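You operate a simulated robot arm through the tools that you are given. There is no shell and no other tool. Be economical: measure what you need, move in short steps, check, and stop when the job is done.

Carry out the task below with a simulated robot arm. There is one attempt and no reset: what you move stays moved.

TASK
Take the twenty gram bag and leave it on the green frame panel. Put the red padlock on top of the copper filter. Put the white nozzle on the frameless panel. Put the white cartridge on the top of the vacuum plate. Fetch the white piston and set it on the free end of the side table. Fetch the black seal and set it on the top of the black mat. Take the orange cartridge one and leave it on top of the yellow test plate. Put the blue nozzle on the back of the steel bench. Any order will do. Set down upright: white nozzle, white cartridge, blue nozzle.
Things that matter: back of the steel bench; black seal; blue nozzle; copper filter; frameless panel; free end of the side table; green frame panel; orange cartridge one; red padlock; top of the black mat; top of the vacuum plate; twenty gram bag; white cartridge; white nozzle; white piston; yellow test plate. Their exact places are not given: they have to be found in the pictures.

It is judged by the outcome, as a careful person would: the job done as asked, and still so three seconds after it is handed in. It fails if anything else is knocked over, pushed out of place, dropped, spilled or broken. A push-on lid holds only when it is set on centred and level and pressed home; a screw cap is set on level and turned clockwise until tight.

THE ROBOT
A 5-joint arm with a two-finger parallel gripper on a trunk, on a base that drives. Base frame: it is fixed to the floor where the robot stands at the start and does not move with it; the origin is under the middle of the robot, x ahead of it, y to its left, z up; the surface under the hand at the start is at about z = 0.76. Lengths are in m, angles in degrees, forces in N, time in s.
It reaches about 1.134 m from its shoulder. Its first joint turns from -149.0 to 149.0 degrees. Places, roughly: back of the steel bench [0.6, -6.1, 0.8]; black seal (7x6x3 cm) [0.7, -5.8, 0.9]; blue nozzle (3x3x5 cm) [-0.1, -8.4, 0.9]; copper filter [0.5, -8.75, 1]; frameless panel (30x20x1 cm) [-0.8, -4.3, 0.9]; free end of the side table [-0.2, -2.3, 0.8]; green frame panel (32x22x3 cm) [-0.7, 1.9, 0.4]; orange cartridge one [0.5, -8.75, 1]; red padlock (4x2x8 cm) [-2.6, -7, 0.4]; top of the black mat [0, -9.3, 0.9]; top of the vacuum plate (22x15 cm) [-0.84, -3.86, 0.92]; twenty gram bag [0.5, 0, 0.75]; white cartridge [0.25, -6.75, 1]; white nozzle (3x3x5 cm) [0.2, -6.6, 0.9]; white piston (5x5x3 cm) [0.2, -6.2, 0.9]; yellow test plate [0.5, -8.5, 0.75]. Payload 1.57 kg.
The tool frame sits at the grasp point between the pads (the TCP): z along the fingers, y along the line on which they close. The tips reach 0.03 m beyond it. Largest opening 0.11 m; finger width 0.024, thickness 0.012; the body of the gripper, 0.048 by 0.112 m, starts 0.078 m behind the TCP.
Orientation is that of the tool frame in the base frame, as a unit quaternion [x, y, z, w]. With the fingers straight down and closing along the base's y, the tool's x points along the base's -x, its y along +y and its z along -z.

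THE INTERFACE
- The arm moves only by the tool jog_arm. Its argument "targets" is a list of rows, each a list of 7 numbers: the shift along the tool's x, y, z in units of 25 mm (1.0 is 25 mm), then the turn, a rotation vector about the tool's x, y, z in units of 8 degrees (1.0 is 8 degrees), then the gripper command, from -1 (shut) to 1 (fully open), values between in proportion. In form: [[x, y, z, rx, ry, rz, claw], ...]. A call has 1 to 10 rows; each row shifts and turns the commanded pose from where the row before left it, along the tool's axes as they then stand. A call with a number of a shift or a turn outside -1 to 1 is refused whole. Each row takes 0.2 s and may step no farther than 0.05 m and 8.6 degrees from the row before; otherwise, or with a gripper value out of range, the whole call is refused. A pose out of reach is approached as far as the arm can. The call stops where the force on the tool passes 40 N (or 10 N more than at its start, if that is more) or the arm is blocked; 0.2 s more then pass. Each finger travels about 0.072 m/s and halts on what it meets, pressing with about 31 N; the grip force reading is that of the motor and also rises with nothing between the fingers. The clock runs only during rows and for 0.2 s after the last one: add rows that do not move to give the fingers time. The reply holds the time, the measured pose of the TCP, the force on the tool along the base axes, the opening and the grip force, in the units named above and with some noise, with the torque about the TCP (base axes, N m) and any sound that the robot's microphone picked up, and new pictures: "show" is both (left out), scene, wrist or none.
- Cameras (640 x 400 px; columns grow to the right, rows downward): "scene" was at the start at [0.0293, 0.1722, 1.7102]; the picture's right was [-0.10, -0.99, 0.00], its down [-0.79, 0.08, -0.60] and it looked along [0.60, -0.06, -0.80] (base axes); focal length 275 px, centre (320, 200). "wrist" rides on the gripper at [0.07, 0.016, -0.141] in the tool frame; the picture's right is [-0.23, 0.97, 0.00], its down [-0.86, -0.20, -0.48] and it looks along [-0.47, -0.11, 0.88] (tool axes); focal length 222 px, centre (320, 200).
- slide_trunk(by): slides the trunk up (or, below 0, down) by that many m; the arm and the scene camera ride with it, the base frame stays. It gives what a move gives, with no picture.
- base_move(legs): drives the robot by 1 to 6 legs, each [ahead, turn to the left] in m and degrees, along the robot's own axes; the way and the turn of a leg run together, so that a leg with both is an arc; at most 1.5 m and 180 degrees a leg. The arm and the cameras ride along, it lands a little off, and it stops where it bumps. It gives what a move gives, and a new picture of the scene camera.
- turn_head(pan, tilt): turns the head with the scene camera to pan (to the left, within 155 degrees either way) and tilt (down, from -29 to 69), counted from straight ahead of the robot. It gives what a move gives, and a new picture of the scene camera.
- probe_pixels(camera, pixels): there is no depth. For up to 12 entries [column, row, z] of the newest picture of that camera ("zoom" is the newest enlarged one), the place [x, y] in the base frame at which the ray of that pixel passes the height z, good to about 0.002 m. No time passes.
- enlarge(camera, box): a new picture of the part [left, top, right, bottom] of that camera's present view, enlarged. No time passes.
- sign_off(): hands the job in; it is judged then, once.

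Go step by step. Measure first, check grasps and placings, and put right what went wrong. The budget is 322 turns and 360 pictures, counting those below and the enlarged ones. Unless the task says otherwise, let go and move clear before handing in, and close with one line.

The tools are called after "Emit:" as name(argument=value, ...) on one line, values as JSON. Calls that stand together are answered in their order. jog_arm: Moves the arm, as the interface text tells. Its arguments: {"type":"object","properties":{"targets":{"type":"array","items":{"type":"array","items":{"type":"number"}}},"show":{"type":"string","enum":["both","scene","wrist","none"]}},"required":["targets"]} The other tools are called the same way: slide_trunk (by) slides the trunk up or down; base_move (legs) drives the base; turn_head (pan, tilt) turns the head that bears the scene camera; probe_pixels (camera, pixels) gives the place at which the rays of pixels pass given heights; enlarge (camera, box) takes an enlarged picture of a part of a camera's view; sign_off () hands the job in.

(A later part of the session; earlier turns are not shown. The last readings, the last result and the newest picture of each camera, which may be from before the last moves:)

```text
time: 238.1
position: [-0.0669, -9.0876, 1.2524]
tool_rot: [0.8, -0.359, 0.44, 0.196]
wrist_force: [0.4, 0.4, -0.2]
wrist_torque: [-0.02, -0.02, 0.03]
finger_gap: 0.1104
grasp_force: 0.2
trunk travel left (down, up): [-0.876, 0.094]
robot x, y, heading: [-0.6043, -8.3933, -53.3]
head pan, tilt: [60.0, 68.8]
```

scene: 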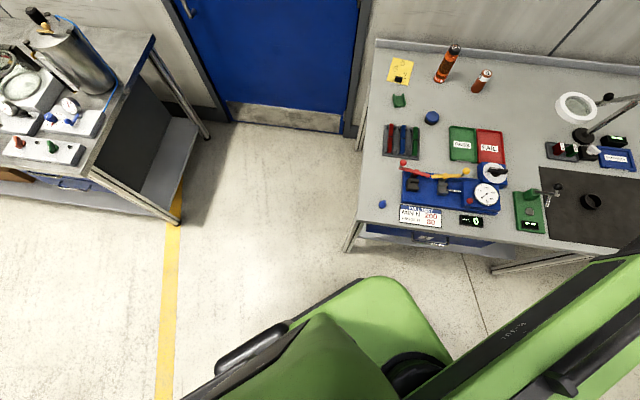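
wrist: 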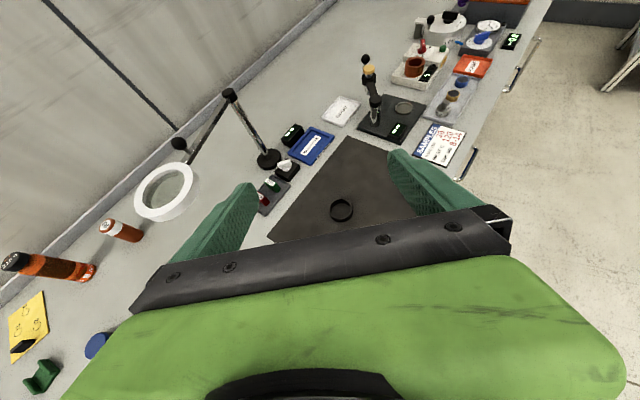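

Measured: cartridge one at (0.592, −8.675), filter at (0.55, −8.835) top z ≈ 0.95, plate centre ≈ (0.62, −8.50), blue nozzle (−0.045, −8.445). I'll drive out and around to about (−0.06, −7.80), heading −55°, at the end of the bench.

Emit:
base_move(legs=[[-0.6, 0], [0, 113], [0.5, 0], [0, -86]])

Emit:
turn_head(pan=0, tilt=45)

```text
time: 239.0
position: [-0.0691, -9.0797, 1.2526]
tool_rot: [0.8, -0.359, 0.439, 0.196]
wrist_force: [0.0, -0.4, -0.2]
wrist_torque: [-0.01, -0.01, -0.01]
finger_gap: 0.11
grasp_force: 0.1
trunk travel left (down, up): [-0.876, 0.094]
robot x, y, heading: [-0.6088, -8.3869, -53.0]
head pan, tilt: [60.0, 68.8]
stopped in leg 1: the robot was blocked; the commanded pose is now the measured one
```

scene: 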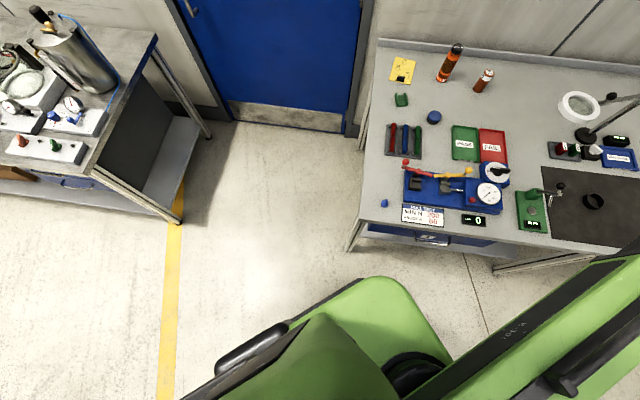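

```text
time: 240.3
position: [-0.0714, -9.0806, 1.2536]
tool_rot: [0.799, -0.359, 0.44, 0.196]
wrist_force: [0.6, -0.5, -1.1]
wrist_torque: [0.02, -0.01, -0.01]
finger_gap: 0.11
grasp_force: 0.0
trunk travel left (down, up): [-0.876, 0.094]
robot x, y, heading: [-0.6052, -8.3856, -53.1]
head pan, tilt: [0.0, 45.0]
```

scene: 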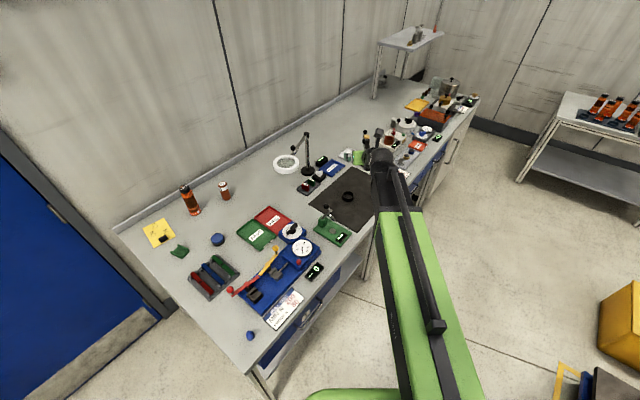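

Backing was blocked by the cart behind. I'll retrace: turn right 32°, then back out along the lane, then go round.

Emit:
base_move(legs=[[0, -32], [-0.75, 0], [0, 40]])

Emit:
turn_head(pan=-100, tilt=45)

```text
time: 247.8
position: [-0.0468, -8.255, 1.2534]
tool_rot: [0.823, -0.302, 0.453, 0.164]
wrist_force: [0.1, -1.2, 0.6]
wrist_torque: [0.06, -0.02, 0.04]
finger_gap: 0.11
grasp_force: 0.0
trunk travel left (down, up): [-0.876, 0.094]
robot x, y, heading: [-0.6599, -7.6298, -45.4]
head pan, tilt: [0.0, 45.0]
```

scene: 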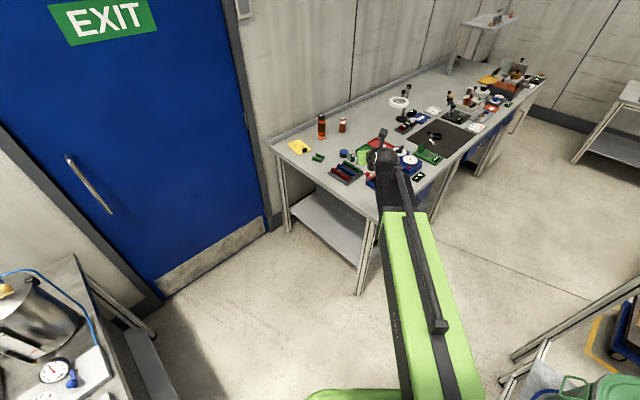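

```text
time: 249.5
position: [-0.048, -8.2516, 1.2537]
tool_rot: [0.823, -0.301, 0.453, 0.165]
wrist_force: [-0.5, -0.4, 0.4]
wrist_torque: [0.0, -0.01, 0.02]
finger_gap: 0.1099
grasp_force: 0.0
trunk travel left (down, up): [-0.876, 0.094]
robot x, y, heading: [-0.6636, -7.628, -45.4]
head pan, tilt: [-100.0, 45.0]
```

scene: 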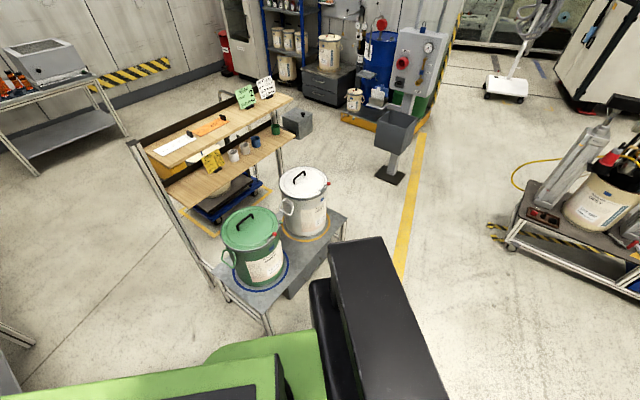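

Clear of the cart. Moving on in two legs to about (−0.09, −7.80), then turning to −55°.

Emit:
base_move(legs=[[0, 35], [0.35, 0], [0, -15], [0.26, 0], [0, -30]])

Emit:
turn_head(pan=0, tilt=45)

Emit:
jog_arm(targets=[[0, 0, 0, 0, 0, 0, 1]], show="wrist")

```text
time: 257.3
position: [0.4046, -8.5298, 1.254]
tool_rot: [0.792, -0.375, 0.436, 0.205]
wrist_force: [0.1, -1.0, 0.2]
wrist_torque: [0.01, -0.01, 0.08]
finger_gap: 0.11
grasp_force: 0.1
trunk travel left (down, up): [-0.876, 0.094]
robot x, y, heading: [-0.0987, -7.8113, -55.3]
head pan, tilt: [-100.0, 45.0]
```

scene: 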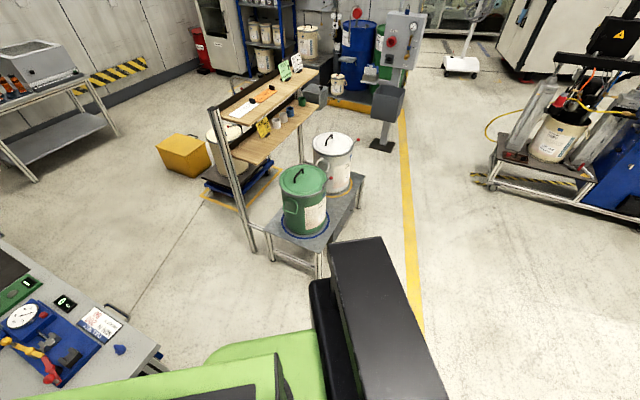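

```text
time: 259.1
position: [0.4081, -8.5283, 1.2544]
tool_rot: [0.792, -0.375, 0.436, 0.206]
wrist_force: [0.4, 0.9, 0.4]
wrist_torque: [-0.01, -0.02, 0.03]
finger_gap: 0.11
grasp_force: 0.0
trunk travel left (down, up): [-0.876, 0.094]
robot x, y, heading: [-0.0998, -7.8137, -55.4]
head pan, tilt: [0.0, 45.0]
```

scene: 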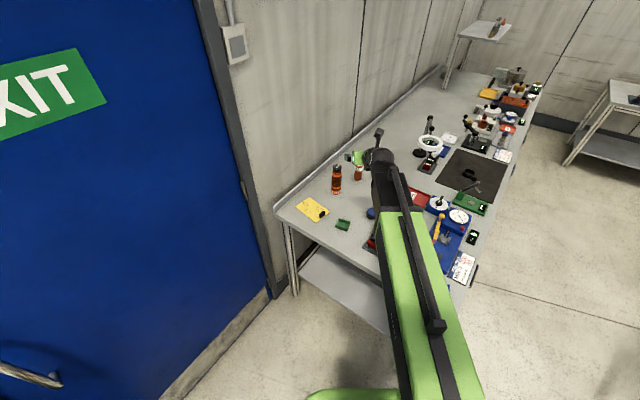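

```text
time: 259.5
position: [0.4063, -8.5291, 1.2541]
tool_rot: [0.793, -0.374, 0.435, 0.205]
wrist_force: [0.1, 0.6, 0.7]
wrist_torque: [0.01, -0.01, 0.01]
finger_gap: 0.1102
grasp_force: 0.0
trunk travel left (down, up): [-0.876, 0.094]
robot x, y, heading: [-0.1006, -7.8105, -55.7]
head pan, tilt: [0.0, 45.0]
```

wrist: 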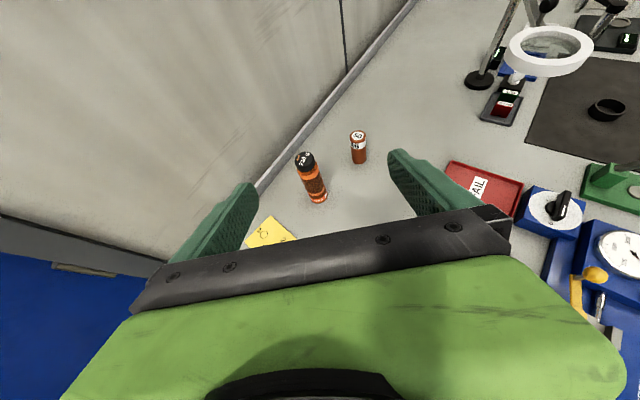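

Cartridge one is at (312,178) in the wrist view. Refining its base and top positions.

Emit:
probe_pixels(camera="wrist", pixels=[[318, 199, 0.855], [305, 157, 1.02], [360, 160, 0.855], [358, 134, 0.95], [266, 236, 0.855]])

Emit:
enlarge(camera="wrist", box=[240, 110, 400, 250])

```text
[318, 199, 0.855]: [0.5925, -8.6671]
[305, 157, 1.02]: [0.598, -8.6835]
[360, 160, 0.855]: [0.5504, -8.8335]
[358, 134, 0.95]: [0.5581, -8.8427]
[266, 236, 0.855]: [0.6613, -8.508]
```

```text
2.86 times, centred on (320, 180) of wrist
```

zoom: 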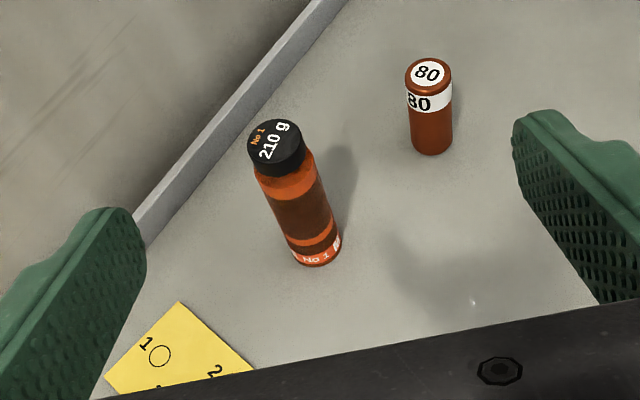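

Cartridge at (0.595, −8.677), 23 cm ahead and 5 cm left of the tool line. Turn base 2.7° left, extend 14 cm while high, then lower behind it.

Emit:
base_move(legs=[[0, 2.7]])

Emit:
jog_arm(targets=[[0.56, 0, 0.83, 0, 0, 0, 1], [0.56, 0, 0.83, 0, 0, 0, 1], [0.56, 0, 0.83, 0, 0, 0, 1], [0.56, 0, 0.83, 0, 0, 0, 1], [0.56, 0, 0.83, 0, 0, 0, 1], [0, 0, 0, 0, 0, 0, 1]], show="wrist")

```text
time: 260.3
position: [0.4407, -8.5024, 1.2546]
tool_rot: [0.801, -0.355, 0.441, 0.195]
wrist_force: [-0.8, -0.2, -0.1]
wrist_torque: [-0.02, 0.0, 0.03]
finger_gap: 0.1101
grasp_force: 0.0
trunk travel left (down, up): [-0.876, 0.094]
robot x, y, heading: [-0.0965, -7.8067, -53.0]
head pan, tilt: [0.0, 45.0]
```

scene: 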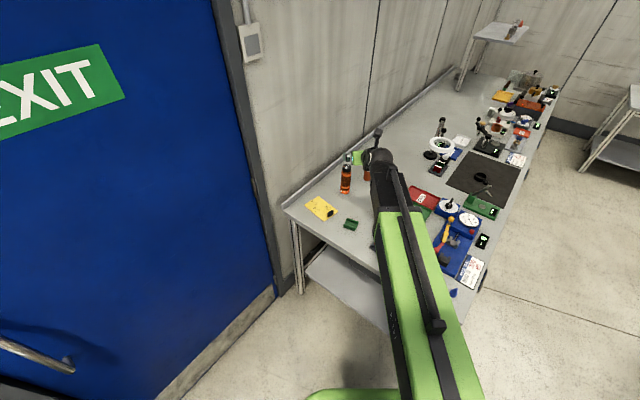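

```text
time: 261.7
position: [0.5246, -8.5944, 1.2542]
tool_rot: [0.801, -0.355, 0.441, 0.195]
wrist_force: [-0.3, -0.4, 0.9]
wrist_torque: [0.04, 0.02, 0.04]
finger_gap: 0.11
grasp_force: 0.0
out of reach, approached as far as the arm can: row 5
trunk travel left (down, up): [-0.876, 0.094]
robot x, y, heading: [-0.0992, -7.8066, -53.1]
head pan, tilt: [0.0, 45.0]
```

wrist: 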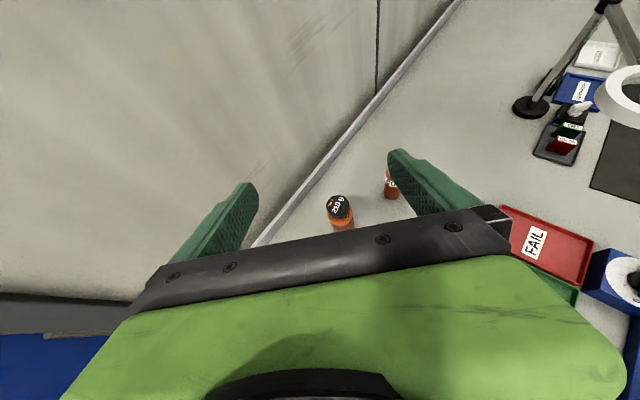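

Aligned within 4 mm, 11 cm behind. Lowering to z ≈ 0.935.

Emit:
slide_trunk(by=-0.25)

Emit:
slide_trunk(by=-0.06)

Emit:
jog_arm(targets=[[0, 0, 0, 0, 0, 0, 1]])

```text
time: 264.3
position: [0.5245, -8.5958, 1.0037]
tool_rot: [0.801, -0.355, 0.441, 0.195]
wrist_force: [0.1, 0.5, 0.5]
wrist_torque: [0.03, 0.0, 0.0]
finger_gap: 0.11
grasp_force: 0.1
trunk travel left (down, up): [-0.626, 0.344]
robot x, y, heading: [-0.0983, -7.8117, -53.1]
head pan, tilt: [0.0, 45.0]
```

```text
time: 265.3
position: [0.5256, -8.5955, 0.9435]
tool_rot: [0.8, -0.356, 0.441, 0.196]
wrist_force: [0.2, 0.6, -0.1]
wrist_torque: [0.01, 0.01, 0.02]
finger_gap: 0.11
grasp_force: 0.0
trunk travel left (down, up): [-0.566, 0.404]
robot x, y, heading: [-0.0967, -7.8098, -53.3]
head pan, tilt: [0.0, 45.0]
```

```text
time: 265.7
position: [0.5242, -8.5967, 0.9444]
tool_rot: [0.801, -0.355, 0.442, 0.195]
wrist_force: [0.2, -0.4, -0.1]
wrist_torque: [0.02, 0.02, 0.01]
finger_gap: 0.1101
grasp_force: 0.1
trunk travel left (down, up): [-0.566, 0.404]
robot x, y, heading: [-0.0993, -7.8091, -53.1]
head pan, tilt: [0.0, 45.0]
```

scene: 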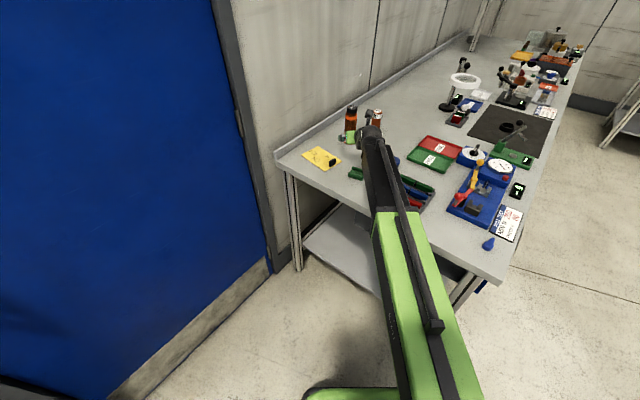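
wrist: 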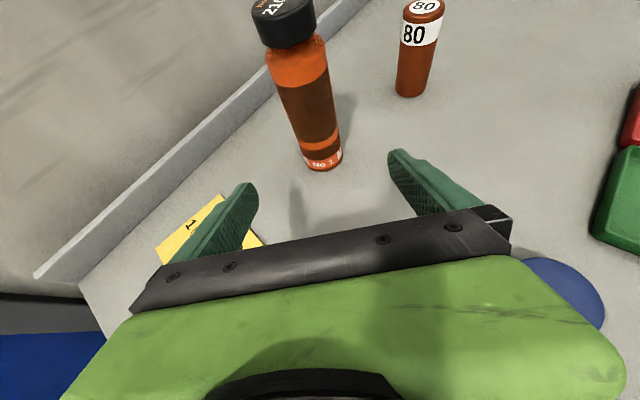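

Aligned. Moving forward 10.5 cm around the cartridge.

Emit:
jog_arm(targets=[[0.56, 0, 0.83, 0, 0, 0, 1], [0.56, 0, 0.83, 0, 0, 0, 1], [0.56, 0, 0.83, 0, 0, 0, 1], [0.56, 0, 0.83, 0, 0, 0, 1], [0.12, 0, 0.17, 0, 0, 0, 1], [0, 0, 0, 0, 0, 0, 1]], show="wrist")

```text
time: 267.1
position: [0.5952, -8.6734, 0.9445]
tool_rot: [0.8, -0.355, 0.442, 0.196]
wrist_force: [-0.2, 0.0, -0.1]
wrist_torque: [0.01, 0.0, 0.01]
finger_gap: 0.1101
grasp_force: 0.0
trunk travel left (down, up): [-0.566, 0.404]
robot x, y, heading: [-0.0979, -7.8102, -53.2]
head pan, tilt: [0.0, 45.0]
```

wrist: 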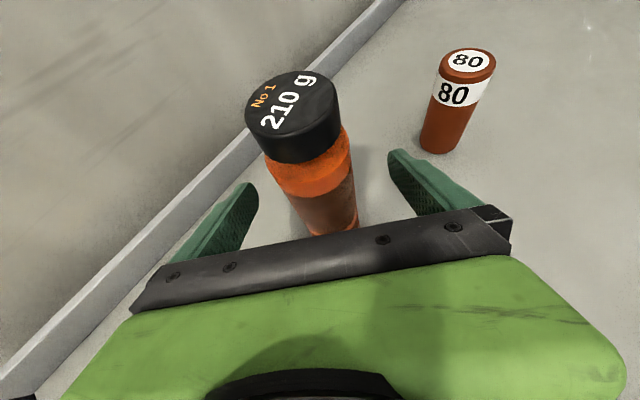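

Cartridge sits between the fingers. Closing.

Emit:
jog_arm(targets=[[0, 0, 0, 0, 0, 0, -1], [0, 0, 0, 0, 0, 0, -1], [0, 0, 0, 0, 0, 0, -1], [0, 0, 0, 0, 0, 0, -1], [0, 0, 0, 0, 0, 0, -1]], show="wrist")

Emit:
slide_trunk(by=0.08)

Emit:
jog_arm(targets=[[0, 0, 0, 0, 0, 0, -1]])

```text
time: 268.3
position: [0.5942, -8.6734, 0.9438]
tool_rot: [0.801, -0.355, 0.442, 0.195]
wrist_force: [0.3, -0.5, 1.3]
wrist_torque: [-0.08, 0.04, 0.03]
finger_gap: 0.0492
grasp_force: 30.5
trunk travel left (down, up): [-0.566, 0.404]
robot x, y, heading: [-0.0961, -7.8073, -53.4]
head pan, tilt: [0.0, 45.0]
```

wrist: 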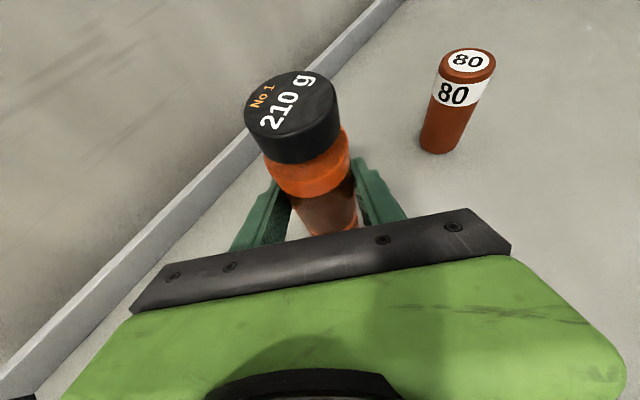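

```text
time: 269.4
position: [0.5956, -8.6728, 1.0225]
tool_rot: [0.8, -0.356, 0.441, 0.196]
wrist_force: [0.9, -0.5, -1.9]
wrist_torque: [0.0, 0.0, 0.03]
finger_gap: 0.049
grasp_force: 30.5
trunk travel left (down, up): [-0.646, 0.324]
robot x, y, heading: [-0.0988, -7.81, -53.5]
head pan, tilt: [0.0, 45.0]
```

```text
time: 269.8
position: [0.5936, -8.6737, 1.0253]
tool_rot: [0.801, -0.355, 0.441, 0.195]
wrist_force: [0.7, -0.2, -1.9]
wrist_torque: [-0.02, 0.0, -0.01]
finger_gap: 0.049
grasp_force: 30.9
trunk travel left (down, up): [-0.646, 0.324]
robot x, y, heading: [-0.0999, -7.8097, -53.1]
head pan, tilt: [0.0, 45.0]
```

scene: 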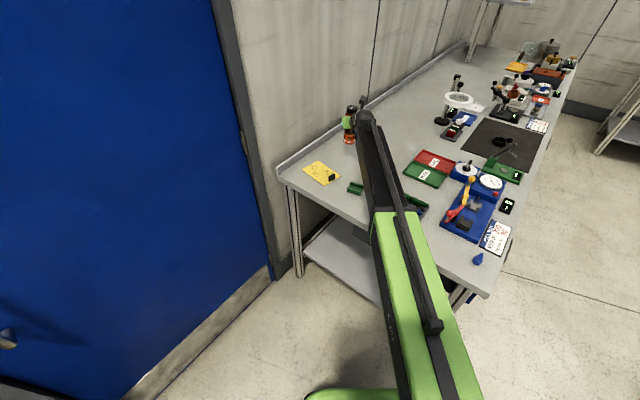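
wrist: 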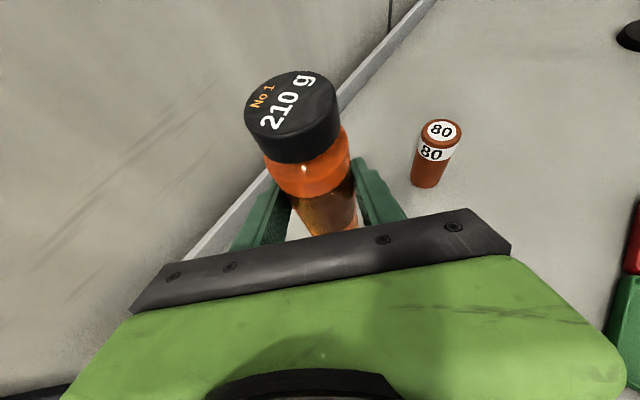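

Held upright. Retract 9 cm, then turn the base 8° left to bring it over the yellow plate.

Emit:
jog_arm(targets=[[-0.56, 0, -0.83, 0, 0, 0, -1], [-0.56, 0, -0.83, 0, 0, 0, -1], [-0.56, 0, -0.83, 0, 0, 0, -1], [-0.3, 0, -0.45, 0, 0, 0, -1], [0, 0, 0, 0, 0, 0, -1]], show="none")

Emit:
base_move(legs=[[0, 8.0]])

Emit:
jog_arm(targets=[[0, 0, 0, 0, 0, 0, -1]], show="wrist")

Emit:
enlarge(camera="scene", box=[250, 80, 410, 180])

```text
time: 271.0
position: [0.5367, -8.6075, 1.0233]
tool_rot: [0.801, -0.355, 0.441, 0.195]
wrist_force: [-0.7, -0.7, -1.7]
wrist_torque: [0.01, 0.02, -0.04]
finger_gap: 0.0492
grasp_force: 31.4
trunk travel left (down, up): [-0.646, 0.324]
robot x, y, heading: [-0.1038, -7.816, -53.1]
head pan, tilt: [0.0, 45.0]
```

```text
time: 272.1
position: [0.6438, -8.5084, 1.0241]
tool_rot: [0.824, -0.296, 0.455, 0.162]
wrist_force: [0.1, 0.6, -2.8]
wrist_torque: [-0.02, 0.03, 0.04]
finger_gap: 0.0493
grasp_force: 31.0
trunk travel left (down, up): [-0.646, 0.324]
robot x, y, heading: [-0.0975, -7.8073, -45.6]
head pan, tilt: [0.0, 45.0]
```

scene: 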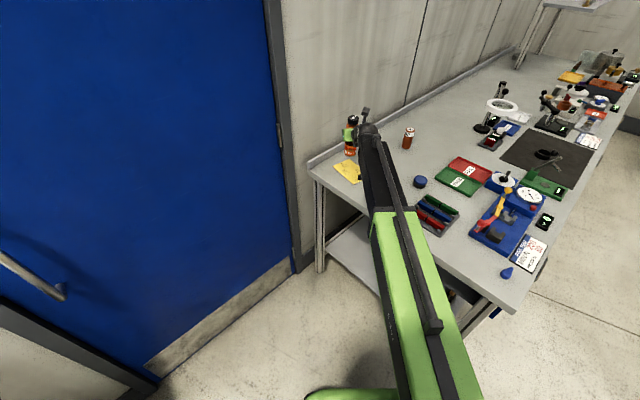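

```text
time: 272.4
position: [0.6443, -8.5078, 1.0231]
tool_rot: [0.823, -0.298, 0.454, 0.164]
wrist_force: [0.7, 0.0, -1.7]
wrist_torque: [-0.02, 0.02, 0.0]
finger_gap: 0.0489
grasp_force: 31.5
trunk travel left (down, up): [-0.646, 0.324]
robot x, y, heading: [-0.0969, -7.8042, -45.2]
head pan, tilt: [0.0, 45.0]
```

wrist: 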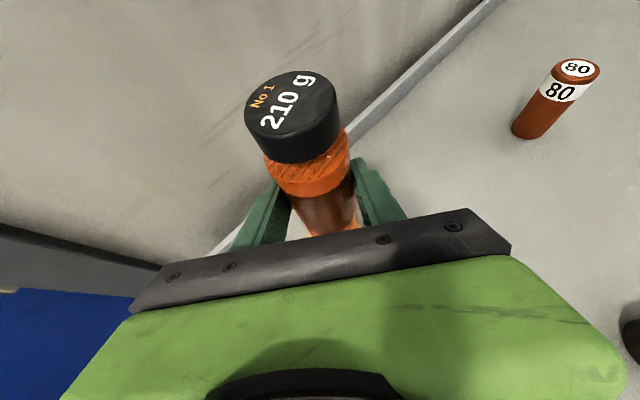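

```text
4.00 times, centred on (330, 130) of scene
```

zoom: 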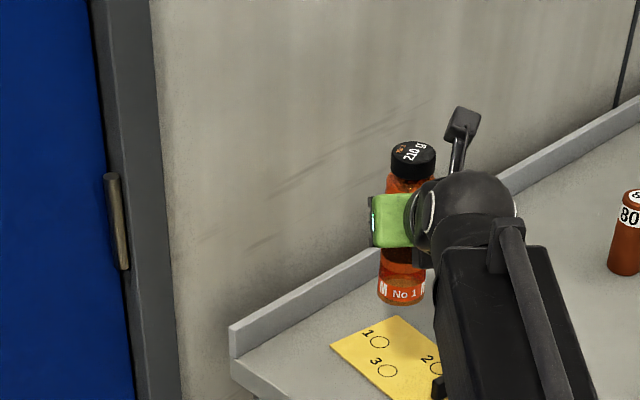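

Cartridge is over the plate's free area at (0.644, −8.508). Lowering.

Emit:
slide_trunk(by=-0.07)

Emit:
slide_trunk(by=-0.008)

Emit:
enlarge(camera="scene", box=[250, 60, 410, 160])

```text
time: 273.5
position: [0.6444, -8.5081, 0.954]
tool_rot: [0.824, -0.297, 0.454, 0.163]
wrist_force: [0.4, -0.7, -1.6]
wrist_torque: [0.0, -0.01, 0.01]
finger_gap: 0.0489
grasp_force: 31.2
trunk travel left (down, up): [-0.576, 0.394]
robot x, y, heading: [-0.0953, -7.807, -45.5]
head pan, tilt: [0.0, 45.0]
```

```text
time: 274.1
position: [0.6442, -8.5076, 0.9483]
tool_rot: [0.823, -0.297, 0.455, 0.163]
wrist_force: [4.1, -4.3, 15.1]
wrist_torque: [-0.37, -0.26, 0.07]
finger_gap: 0.0491
grasp_force: 31.3
trunk travel left (down, up): [-0.568, 0.402]
robot x, y, heading: [-0.0946, -7.809, -45.6]
head pan, tilt: [0.0, 45.0]
```

```text
4.00 times, centred on (330, 110) of scene
```

zoom: 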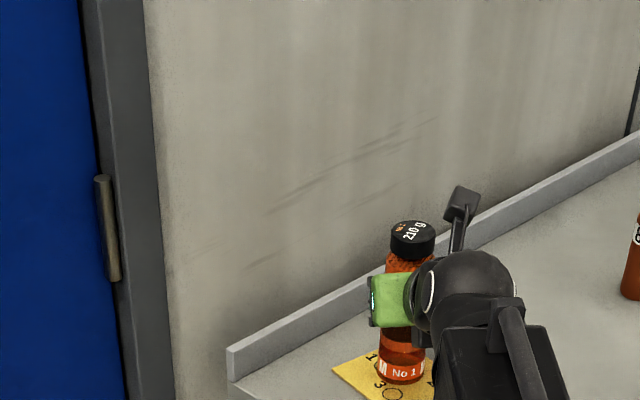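

It touches the plate. Relieve, open, retract straight back, then rise.

Emit:
slide_trunk(by=0.002)

Emit:
jog_arm(targets=[[0, 0, 0, 0, 0, 0, 0.7], [0, 0, 0, 0, 0, 0, 0.7], [0, 0, 0, 0, 0, 0, 0.7], [0, 0, 0, 0, 0, 0, 0.7], [0, 0, 0, 0, 0, 0, 0.7]], show="wrist")

Emit:
jog_arm(targets=[[-0.56, 0, -0.83, 0, 0, 0, 0.7], [-0.56, 0, -0.83, 0, 0, 0, 0.7], [-0.56, 0, -0.83, 0, 0, 0, 0.7], [-0.56, 0, -0.83, 0, 0, 0, 0.7], [0, 0, 0, 0, 0, 0, 0.7]], show="wrist")

Emit:
slide_trunk(by=0.3)

```text
time: 274.6
position: [0.6439, -8.5074, 0.9483]
tool_rot: [0.825, -0.296, 0.453, 0.162]
wrist_force: [1.2, -1.4, 6.5]
wrist_torque: [-0.21, -0.13, 0.03]
finger_gap: 0.049
grasp_force: 30.6
trunk travel left (down, up): [-0.57, 0.4]
robot x, y, heading: [-0.0963, -7.8086, -45.7]
head pan, tilt: [0.0, 45.0]
```

```text
time: 275.8
position: [0.6442, -8.5083, 0.9477]
tool_rot: [0.824, -0.298, 0.454, 0.164]
wrist_force: [-0.8, 0.4, -0.8]
wrist_torque: [-0.01, -0.01, -0.02]
finger_gap: 0.0936
grasp_force: 0.0
trunk travel left (down, up): [-0.57, 0.4]
robot x, y, heading: [-0.0977, -7.8089, -45.3]
head pan, tilt: [0.0, 45.0]
```

wrist: 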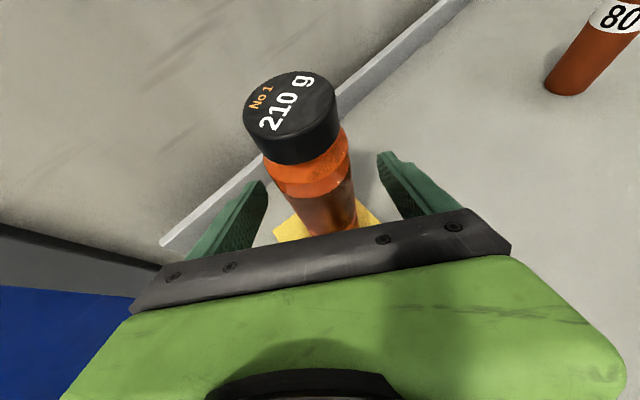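

```text
time: 277.0
position: [0.5669, -8.4455, 0.9464]
tool_rot: [0.825, -0.297, 0.453, 0.163]
wrist_force: [0.3, 0.3, 0.4]
wrist_torque: [0.01, 0.01, 0.0]
finger_gap: 0.0937
grasp_force: 0.0
trunk travel left (down, up): [-0.57, 0.4]
robot x, y, heading: [-0.0951, -7.8074, -45.4]
head pan, tilt: [0.0, 45.0]
```

wrist: 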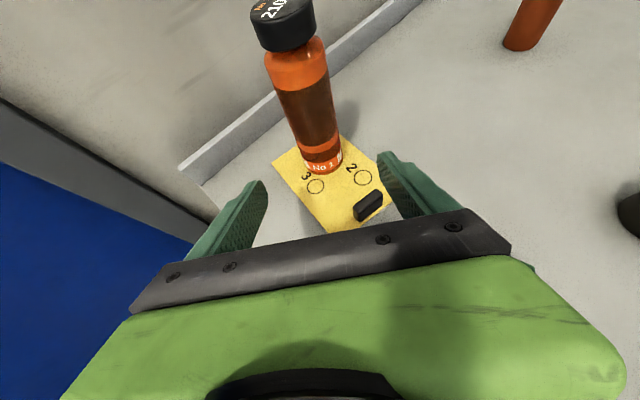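

```text
time: 280.0
position: [0.5675, -8.4438, 1.2475]
tool_rot: [0.825, -0.297, 0.452, 0.162]
wrist_force: [0.3, -0.6, 0.3]
wrist_torque: [0.0, 0.0, 0.01]
finger_gap: 0.0937
grasp_force: 0.0
trunk travel left (down, up): [-0.87, 0.1]
robot x, y, heading: [-0.0981, -7.8092, -45.5]
head pan, tilt: [0.0, 45.0]
```

Cartridge one stands on the yellow plate. Next the blue nozzle at (−0.045, −8.445): retract and back away to about (−0.62, −7.62), then face it.

Emit:
jog_arm(targets=[[-0.56, 0, -0.83, 0, 0, 0, 1], [-0.56, 0, -0.83, 0, 0, 0, 1], [-0.56, 0, -0.83, 0, 0, 0, 1], [-0.56, 0, -0.83, 0, 0, 0, 1], [0, 0, 0, 0, 0, 0, 1]], show="none")

Emit:
base_move(legs=[[0, 25], [-0.55, 0], [0, -35]])

Emit:
jog_arm(targets=[[0, 0, 0, 0, 0, 0, 0]], show="wrist")

```text
time: 281.2
position: [0.4899, -8.3811, 1.2464]
tool_rot: [0.825, -0.297, 0.453, 0.162]
wrist_force: [1.2, -0.4, 0.3]
wrist_torque: [0.01, -0.01, 0.01]
finger_gap: 0.1099
grasp_force: 0.0
trunk travel left (down, up): [-0.87, 0.1]
robot x, y, heading: [-0.0994, -7.8113, -45.5]
head pan, tilt: [0.0, 45.0]
```

```text
time: 287.4
position: [-0.1319, -8.2765, 1.2479]
tool_rot: [0.797, -0.365, 0.438, 0.2]
wrist_force: [-0.1, 1.3, 0.8]
wrist_torque: [-0.04, 0.03, -0.05]
finger_gap: 0.11
grasp_force: 0.0
trunk travel left (down, up): [-0.87, 0.1]
robot x, y, heading: [-0.6294, -7.6286, -54.8]
head pan, tilt: [0.0, 45.0]
```

scene: 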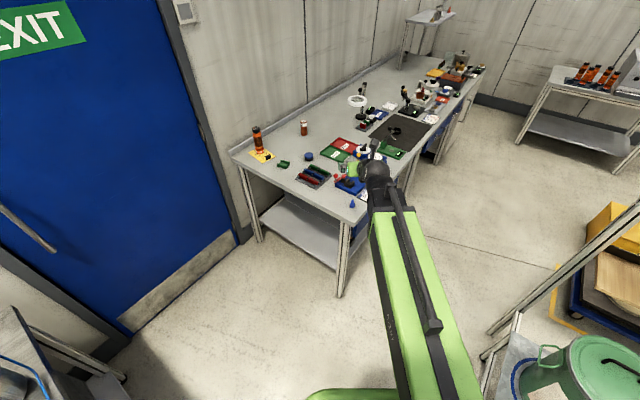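

```text
time: 287.8
position: [-0.1349, -8.2782, 1.2475]
tool_rot: [0.797, -0.366, 0.436, 0.199]
wrist_force: [0.1, 0.9, 0.0]
wrist_torque: [0.01, 0.0, 0.01]
finger_gap: 0.0559
grasp_force: 0.1
trunk travel left (down, up): [-0.87, 0.1]
robot x, y, heading: [-0.6323, -7.6305, -54.8]
head pan, tilt: [0.0, 45.0]
```

wrist: 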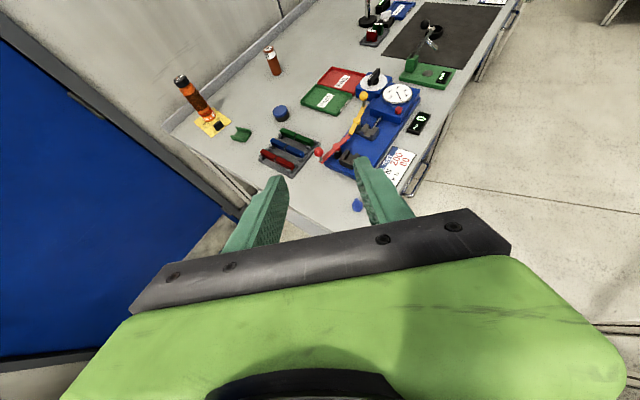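

The blue nozzle shows at (357,205) wrist, (352,203) scene. Measuring it again from both.

Emit:
enlarge(camera="scene", box=[320, 180, 384, 220])

Emit:
probe_pixels(camera="wrist", pixels=[[357, 208, 0.86], [357, 199, 0.89]])

Emit:
base_move(legs=[[0, -2.3]])

```text
10.00 times, centred on (352, 200) of scene
```

zoom: 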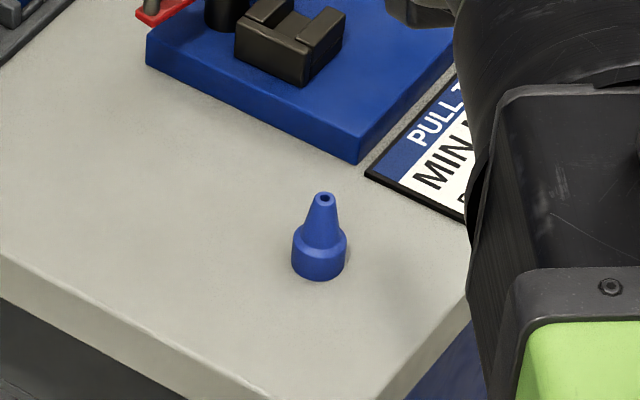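

```text
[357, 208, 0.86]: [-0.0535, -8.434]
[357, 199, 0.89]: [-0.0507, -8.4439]
```

```text
time: 288.5
position: [-0.161, -8.2977, 1.2475]
tool_rot: [0.789, -0.383, 0.433, 0.209]
wrist_force: [-0.2, 0.8, -0.6]
wrist_torque: [-0.01, 0.01, 0.0]
finger_gap: 0.0549
grasp_force: 0.1
trunk travel left (down, up): [-0.87, 0.1]
robot x, y, heading: [-0.6314, -7.631, -57.0]
head pan, tilt: [0.0, 45.0]
```

scene: 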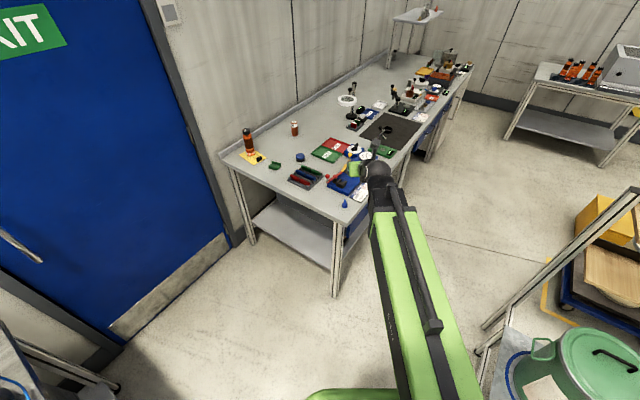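

Nozzle at (−0.05, −8.44), directly ahead 18 cm. Extend 16 cm and lower to z ≈ 0.95.

Emit:
jog_arm(targets=[[0.56, 0, 0.83, 0, 0, 0, 0], [0.56, 0, 0.83, 0, 0, 0, 0], [0.56, 0, 0.83, 0, 0, 0, 0], [0.56, 0, 0.83, 0, 0, 0, 0], [0.56, 0, 0.83, 0, 0, 0, 0], [0.56, 0, 0.83, 0, 0, 0, 0], [0.2, 0, 0.3, 0, 0, 0, 0], [0, 0, 0, 0, 0, 0, 0]], show="none")

Emit:
slide_trunk(by=-0.3)

Emit:
jog_arm(targets=[[0, 0, 0, 0, 0, 0, 0]])

```text
time: 290.3
position: [-0.0656, -8.4261, 1.2461]
tool_rot: [0.79, -0.379, 0.435, 0.207]
wrist_force: [0.1, -0.2, -0.7]
wrist_torque: [0.0, 0.0, 0.04]
finger_gap: 0.0551
grasp_force: 0.1
out of reach, approached as far as the arm can: row 6
trunk travel left (down, up): [-0.87, 0.1]
robot x, y, heading: [-0.6348, -7.6309, -57.1]
head pan, tilt: [0.0, 45.0]
```

```text
time: 293.3
position: [-0.0673, -8.4249, 0.9485]
tool_rot: [0.79, -0.379, 0.435, 0.207]
wrist_force: [0.0, -0.2, -0.9]
wrist_torque: [0.05, 0.04, 0.0]
finger_gap: 0.0551
grasp_force: 0.0
trunk travel left (down, up): [-0.57, 0.4]
robot x, y, heading: [-0.6348, -7.6288, -57.2]
head pan, tilt: [0.0, 45.0]
```

```text
time: 293.7
position: [-0.0662, -8.4247, 0.9473]
tool_rot: [0.79, -0.379, 0.435, 0.207]
wrist_force: [-0.6, -0.1, 0.1]
wrist_torque: [-0.01, 0.01, -0.01]
finger_gap: 0.055
grasp_force: 0.1
trunk travel left (down, up): [-0.57, 0.4]
robot x, y, heading: [-0.6342, -7.6296, -57.2]
head pan, tilt: [0.0, 45.0]
```

scene: 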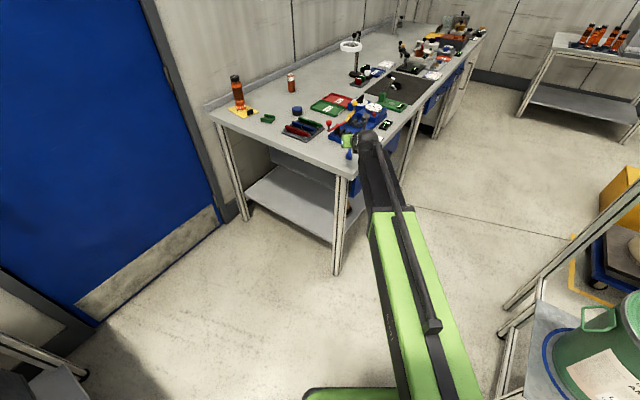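
wrist: 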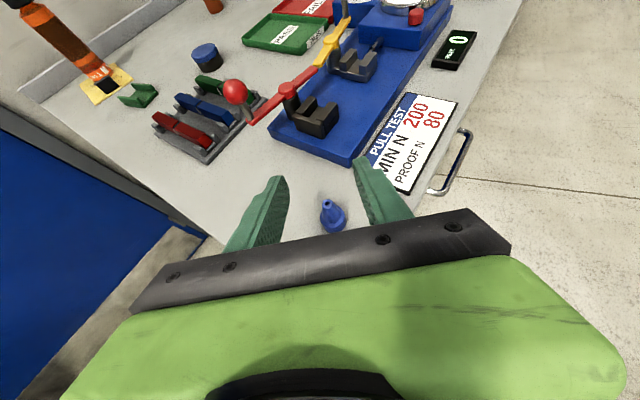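

Nozzle between the fingers at (333,215), slightly right. Probe for exact offset.

Emit:
probe_pixels(camera="wrist", pixels=[[335, 224, 0.862], [328, 202, 0.905]])

```text
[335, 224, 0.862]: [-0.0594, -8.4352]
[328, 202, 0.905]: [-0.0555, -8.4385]
```

Lateral is within 1 mm, 1.5 cm ahead of TCP — right for the fingertips. Lower to z ≈ 0.884.

Emit:
slide_trunk(by=-0.055)

Emit:
slide_trunk(by=-0.008)

Emit:
jog_arm(targets=[[0, 0, 0, 0, 0, 0, 0]], show="wrist")

```text
time: 294.7
position: [-0.0651, -8.4265, 0.8938]
tool_rot: [0.79, -0.379, 0.436, 0.207]
wrist_force: [0.4, -0.7, -0.1]
wrist_torque: [0.02, -0.01, 0.0]
finger_gap: 0.0551
grasp_force: 0.1
trunk travel left (down, up): [-0.515, 0.455]
robot x, y, heading: [-0.6353, -7.629, -57.0]
head pan, tilt: [0.0, 45.0]
```

```text
time: 295.3
position: [-0.0661, -8.4272, 0.8852]
tool_rot: [0.79, -0.379, 0.435, 0.206]
wrist_force: [0.1, 0.8, -0.3]
wrist_torque: [0.01, 0.02, -0.01]
finger_gap: 0.0551
grasp_force: 0.1
trunk travel left (down, up): [-0.507, 0.463]
robot x, y, heading: [-0.632, -7.6264, -56.9]
head pan, tilt: [0.0, 45.0]
```

```text
time: 295.7
position: [-0.0658, -8.4252, 0.8854]
tool_rot: [0.791, -0.378, 0.435, 0.206]
wrist_force: [0.5, 0.0, -0.3]
wrist_torque: [0.03, -0.03, 0.0]
finger_gap: 0.055
grasp_force: 0.0
trunk travel left (down, up): [-0.507, 0.463]
robot x, y, heading: [-0.6303, -7.6309, -56.6]
head pan, tilt: [0.0, 45.0]
```

wrist: 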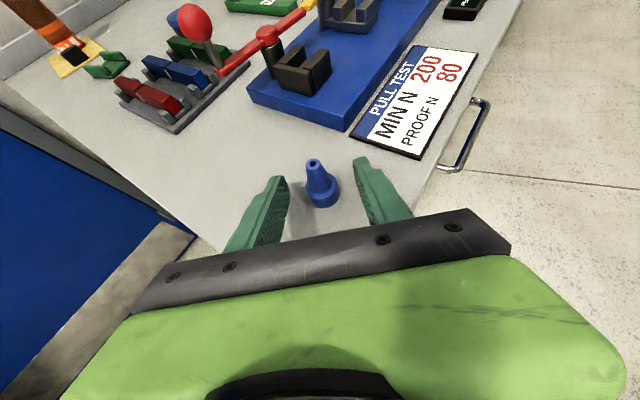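

Well straddled. Lower 3 mm more and close.

Emit:
slide_trunk(by=-0.003)

Emit:
jog_arm(targets=[[0, 0, 0, 0, 0, 0, -1], [0, 0, 0, 0, 0, 0, -1], [0, 0, 0, 0, 0, 0, -1], [0, 0, 0, 0, 0, 0, -1]], show="wrist")

Emit:
slide_trunk(by=0.15)

Emit:
jog_arm(targets=[[0, 0, 0, 0, 0, 0, -1]], show="wrist")

```text
time: 296.2
position: [-0.0646, -8.426, 0.8811]
tool_rot: [0.79, -0.379, 0.435, 0.207]
wrist_force: [-0.4, -0.5, -0.9]
wrist_torque: [0.0, 0.01, 0.01]
finger_gap: 0.0552
grasp_force: 0.0
trunk travel left (down, up): [-0.504, 0.466]
robot x, y, heading: [-0.6335, -7.6286, -56.6]
head pan, tilt: [0.0, 45.0]
```

```text
time: 297.2
position: [-0.065, -8.4259, 0.8819]
tool_rot: [0.79, -0.38, 0.434, 0.207]
wrist_force: [-0.1, 0.6, -0.1]
wrist_torque: [0.0, 0.03, -0.02]
finger_gap: 0.0233
grasp_force: 31.3
trunk travel left (down, up): [-0.504, 0.466]
robot x, y, heading: [-0.633, -7.6303, -56.9]
head pan, tilt: [0.0, 45.0]
```

wrist: 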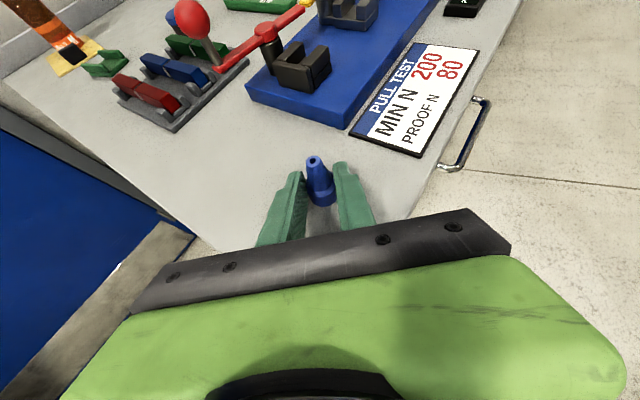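

```text
time: 298.9
position: [-0.0659, -8.4257, 1.0311]
tool_rot: [0.79, -0.379, 0.435, 0.207]
wrist_force: [0.8, 0.1, -0.4]
wrist_torque: [0.05, -0.01, -0.03]
finger_gap: 0.0235
grasp_force: 30.6
trunk travel left (down, up): [-0.654, 0.316]
robot x, y, heading: [-0.6334, -7.6294, -56.8]
head pan, tilt: [0.0, 45.0]
```

```text
time: 299.3
position: [-0.0657, -8.4255, 1.0325]
tool_rot: [0.79, -0.379, 0.435, 0.207]
wrist_force: [0.2, 0.9, -0.1]
wrist_torque: [0.03, 0.0, -0.02]
finger_gap: 0.0235
grasp_force: 30.9
trunk travel left (down, up): [-0.654, 0.316]
robot x, y, heading: [-0.6316, -7.6272, -57.2]
head pan, tilt: [0.0, 45.0]
```

wrist: 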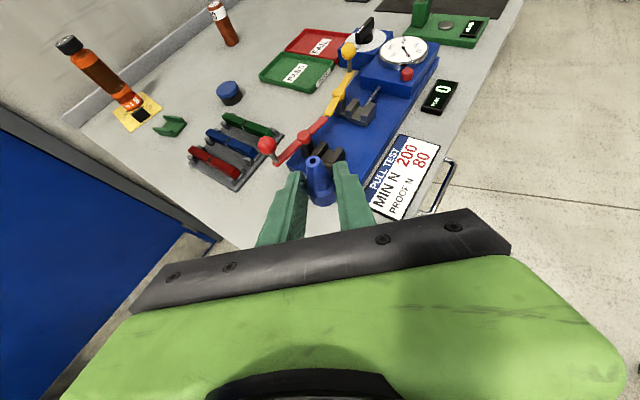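

Nozzle held upright. Raise, retract, and drive back toward the steel bench, lining up at y ≈ −6.19 facing +x.

Emit:
slide_trunk(by=0.22)

Emit:
jog_arm(targets=[[-0.56, 0, -0.83, 0, 0, 0, -1], [-0.56, 0, -0.83, 0, 0, 0, -1], [-0.56, 0, -0.83, 0, 0, 0, -1], [-0.56, 0, -0.83, 0, 0, 0, -1], [0, 0, 0, 0, 0, 0, -1]], show="none")

Emit:
base_move(legs=[[-0.9, 0], [0, 147], [0.685, 0], [0, -89.4]])

Emit:
turn_head(pan=0, tilt=40)

```text
time: 301.7
position: [-0.0643, -8.4253, 1.2516]
tool_rot: [0.79, -0.379, 0.435, 0.207]
wrist_force: [0.3, -0.1, 0.1]
wrist_torque: [-0.02, 0.01, 0.02]
finger_gap: 0.0234
grasp_force: 31.5
trunk travel left (down, up): [-0.874, 0.096]
robot x, y, heading: [-0.6314, -7.6288, -57.3]
head pan, tilt: [0.0, 45.0]
```

```text
time: 302.9
position: [-0.1271, -8.3467, 1.2499]
tool_rot: [0.79, -0.379, 0.435, 0.207]
wrist_force: [0.2, 0.5, 0.0]
wrist_torque: [-0.01, -0.01, 0.01]
finger_gap: 0.0232
grasp_force: 31.0
trunk travel left (down, up): [-0.874, 0.096]
robot x, y, heading: [-0.6345, -7.6305, -57.2]
head pan, tilt: [0.0, 45.0]
```

```text
time: 313.1
position: [-1.0585, -6.0098, 1.253]
tool_rot: [0.622, 0.617, 0.341, -0.342]
wrist_force: [0.5, -1.0, 0.3]
wrist_torque: [0.02, 0.03, 0.04]
finger_gap: 0.0231
grasp_force: 31.0
trunk travel left (down, up): [-0.874, 0.096]
robot x, y, heading: [-1.1703, -6.8724, 83.9]
head pan, tilt: [0.0, 45.0]
stopped in leg 2: the robot was blocked; the commanded pose is now the measured one
```

scene: 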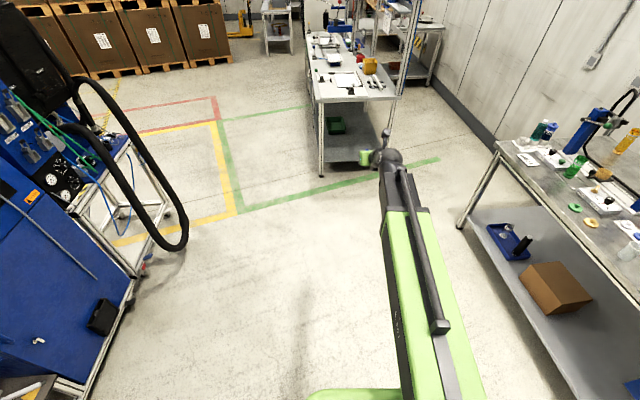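

```text
time: 313.8
position: [-1.0612, -6.0076, 1.2524]
tool_rot: [0.621, 0.618, 0.34, -0.341]
wrist_force: [-0.3, 0.1, -0.1]
wrist_torque: [0.02, 0.03, 0.02]
finger_gap: 0.0227
grasp_force: 31.2
trunk travel left (down, up): [-0.874, 0.096]
robot x, y, heading: [-1.173, -6.877, 83.7]
head pan, tilt: [0.0, 40.0]
```

scene: 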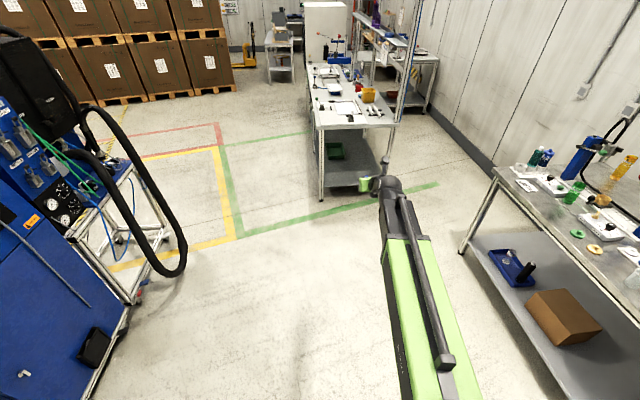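

Rotation was blocked at heading 84°. I'll look behind to see what the base touched.

Emit:
turn_head(pan=120, tilt=50)

Emit:
turn_head(pan=-150, tilt=50)

```text
time: 315.8
position: [-1.0622, -6.0064, 1.2515]
tool_rot: [0.621, 0.618, 0.34, -0.341]
wrist_force: [1.0, 0.3, -0.9]
wrist_torque: [0.03, 0.01, -0.01]
finger_gap: 0.0229
grasp_force: 31.0
trunk travel left (down, up): [-0.874, 0.096]
robot x, y, heading: [-1.1655, -6.8774, 83.2]
head pan, tilt: [120.0, 50.0]
```

scene: 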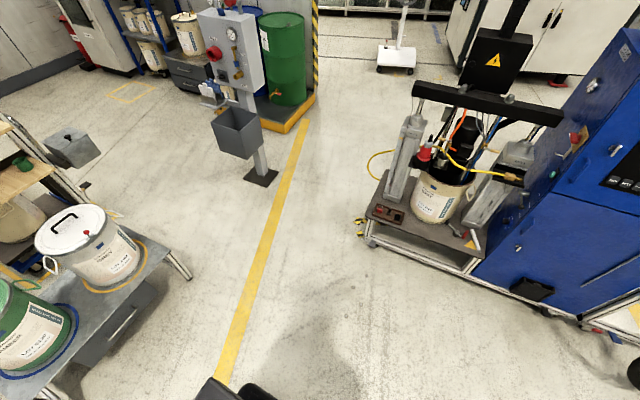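

```text
time: 319.5
position: [-1.0614, -6.0056, 1.2514]
tool_rot: [0.622, 0.617, 0.341, -0.34]
wrist_force: [0.5, -0.8, -0.5]
wrist_torque: [-0.01, 0.02, 0.02]
finger_gap: 0.0233
grasp_force: 31.2
trunk travel left (down, up): [-0.874, 0.096]
robot x, y, heading: [-1.1684, -6.8773, 83.6]
head pan, tilt: [-150.0, 50.0]
```

scene: 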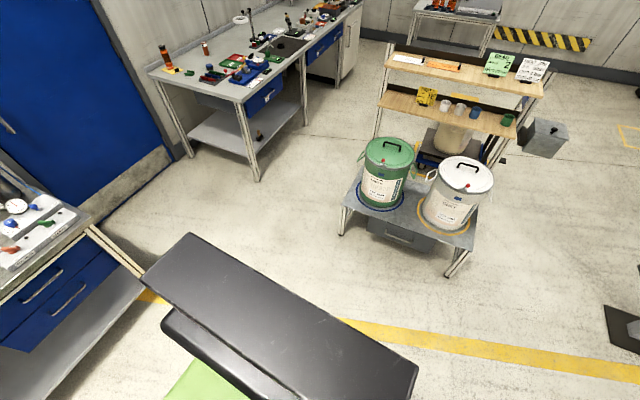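

Nothing obvious touches. I'll try completing in smaller moves: ahead first, then turn.

Emit:
base_move(legs=[[0.3, 0], [0, 6]])

```text
time: 322.1
position: [-1.1249, -5.7036, 1.253]
tool_rot: [0.586, 0.651, 0.321, -0.359]
wrist_force: [0.1, 0.3, -0.9]
wrist_torque: [-0.04, 0.04, 0.04]
finger_gap: 0.0234
grasp_force: 30.7
trunk travel left (down, up): [-0.874, 0.096]
robot x, y, heading: [-1.1364, -6.5783, 89.4]
head pan, tilt: [-150.0, 50.0]
```

scene: 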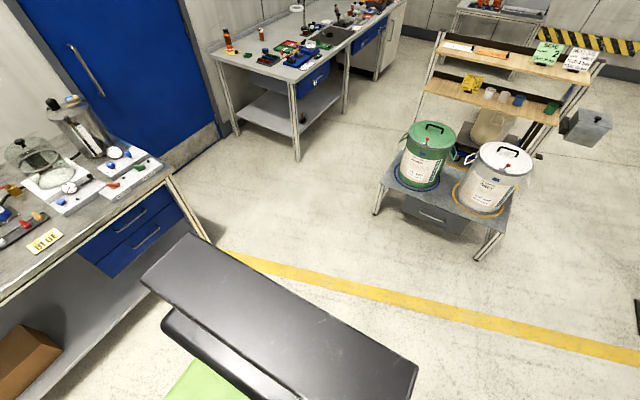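

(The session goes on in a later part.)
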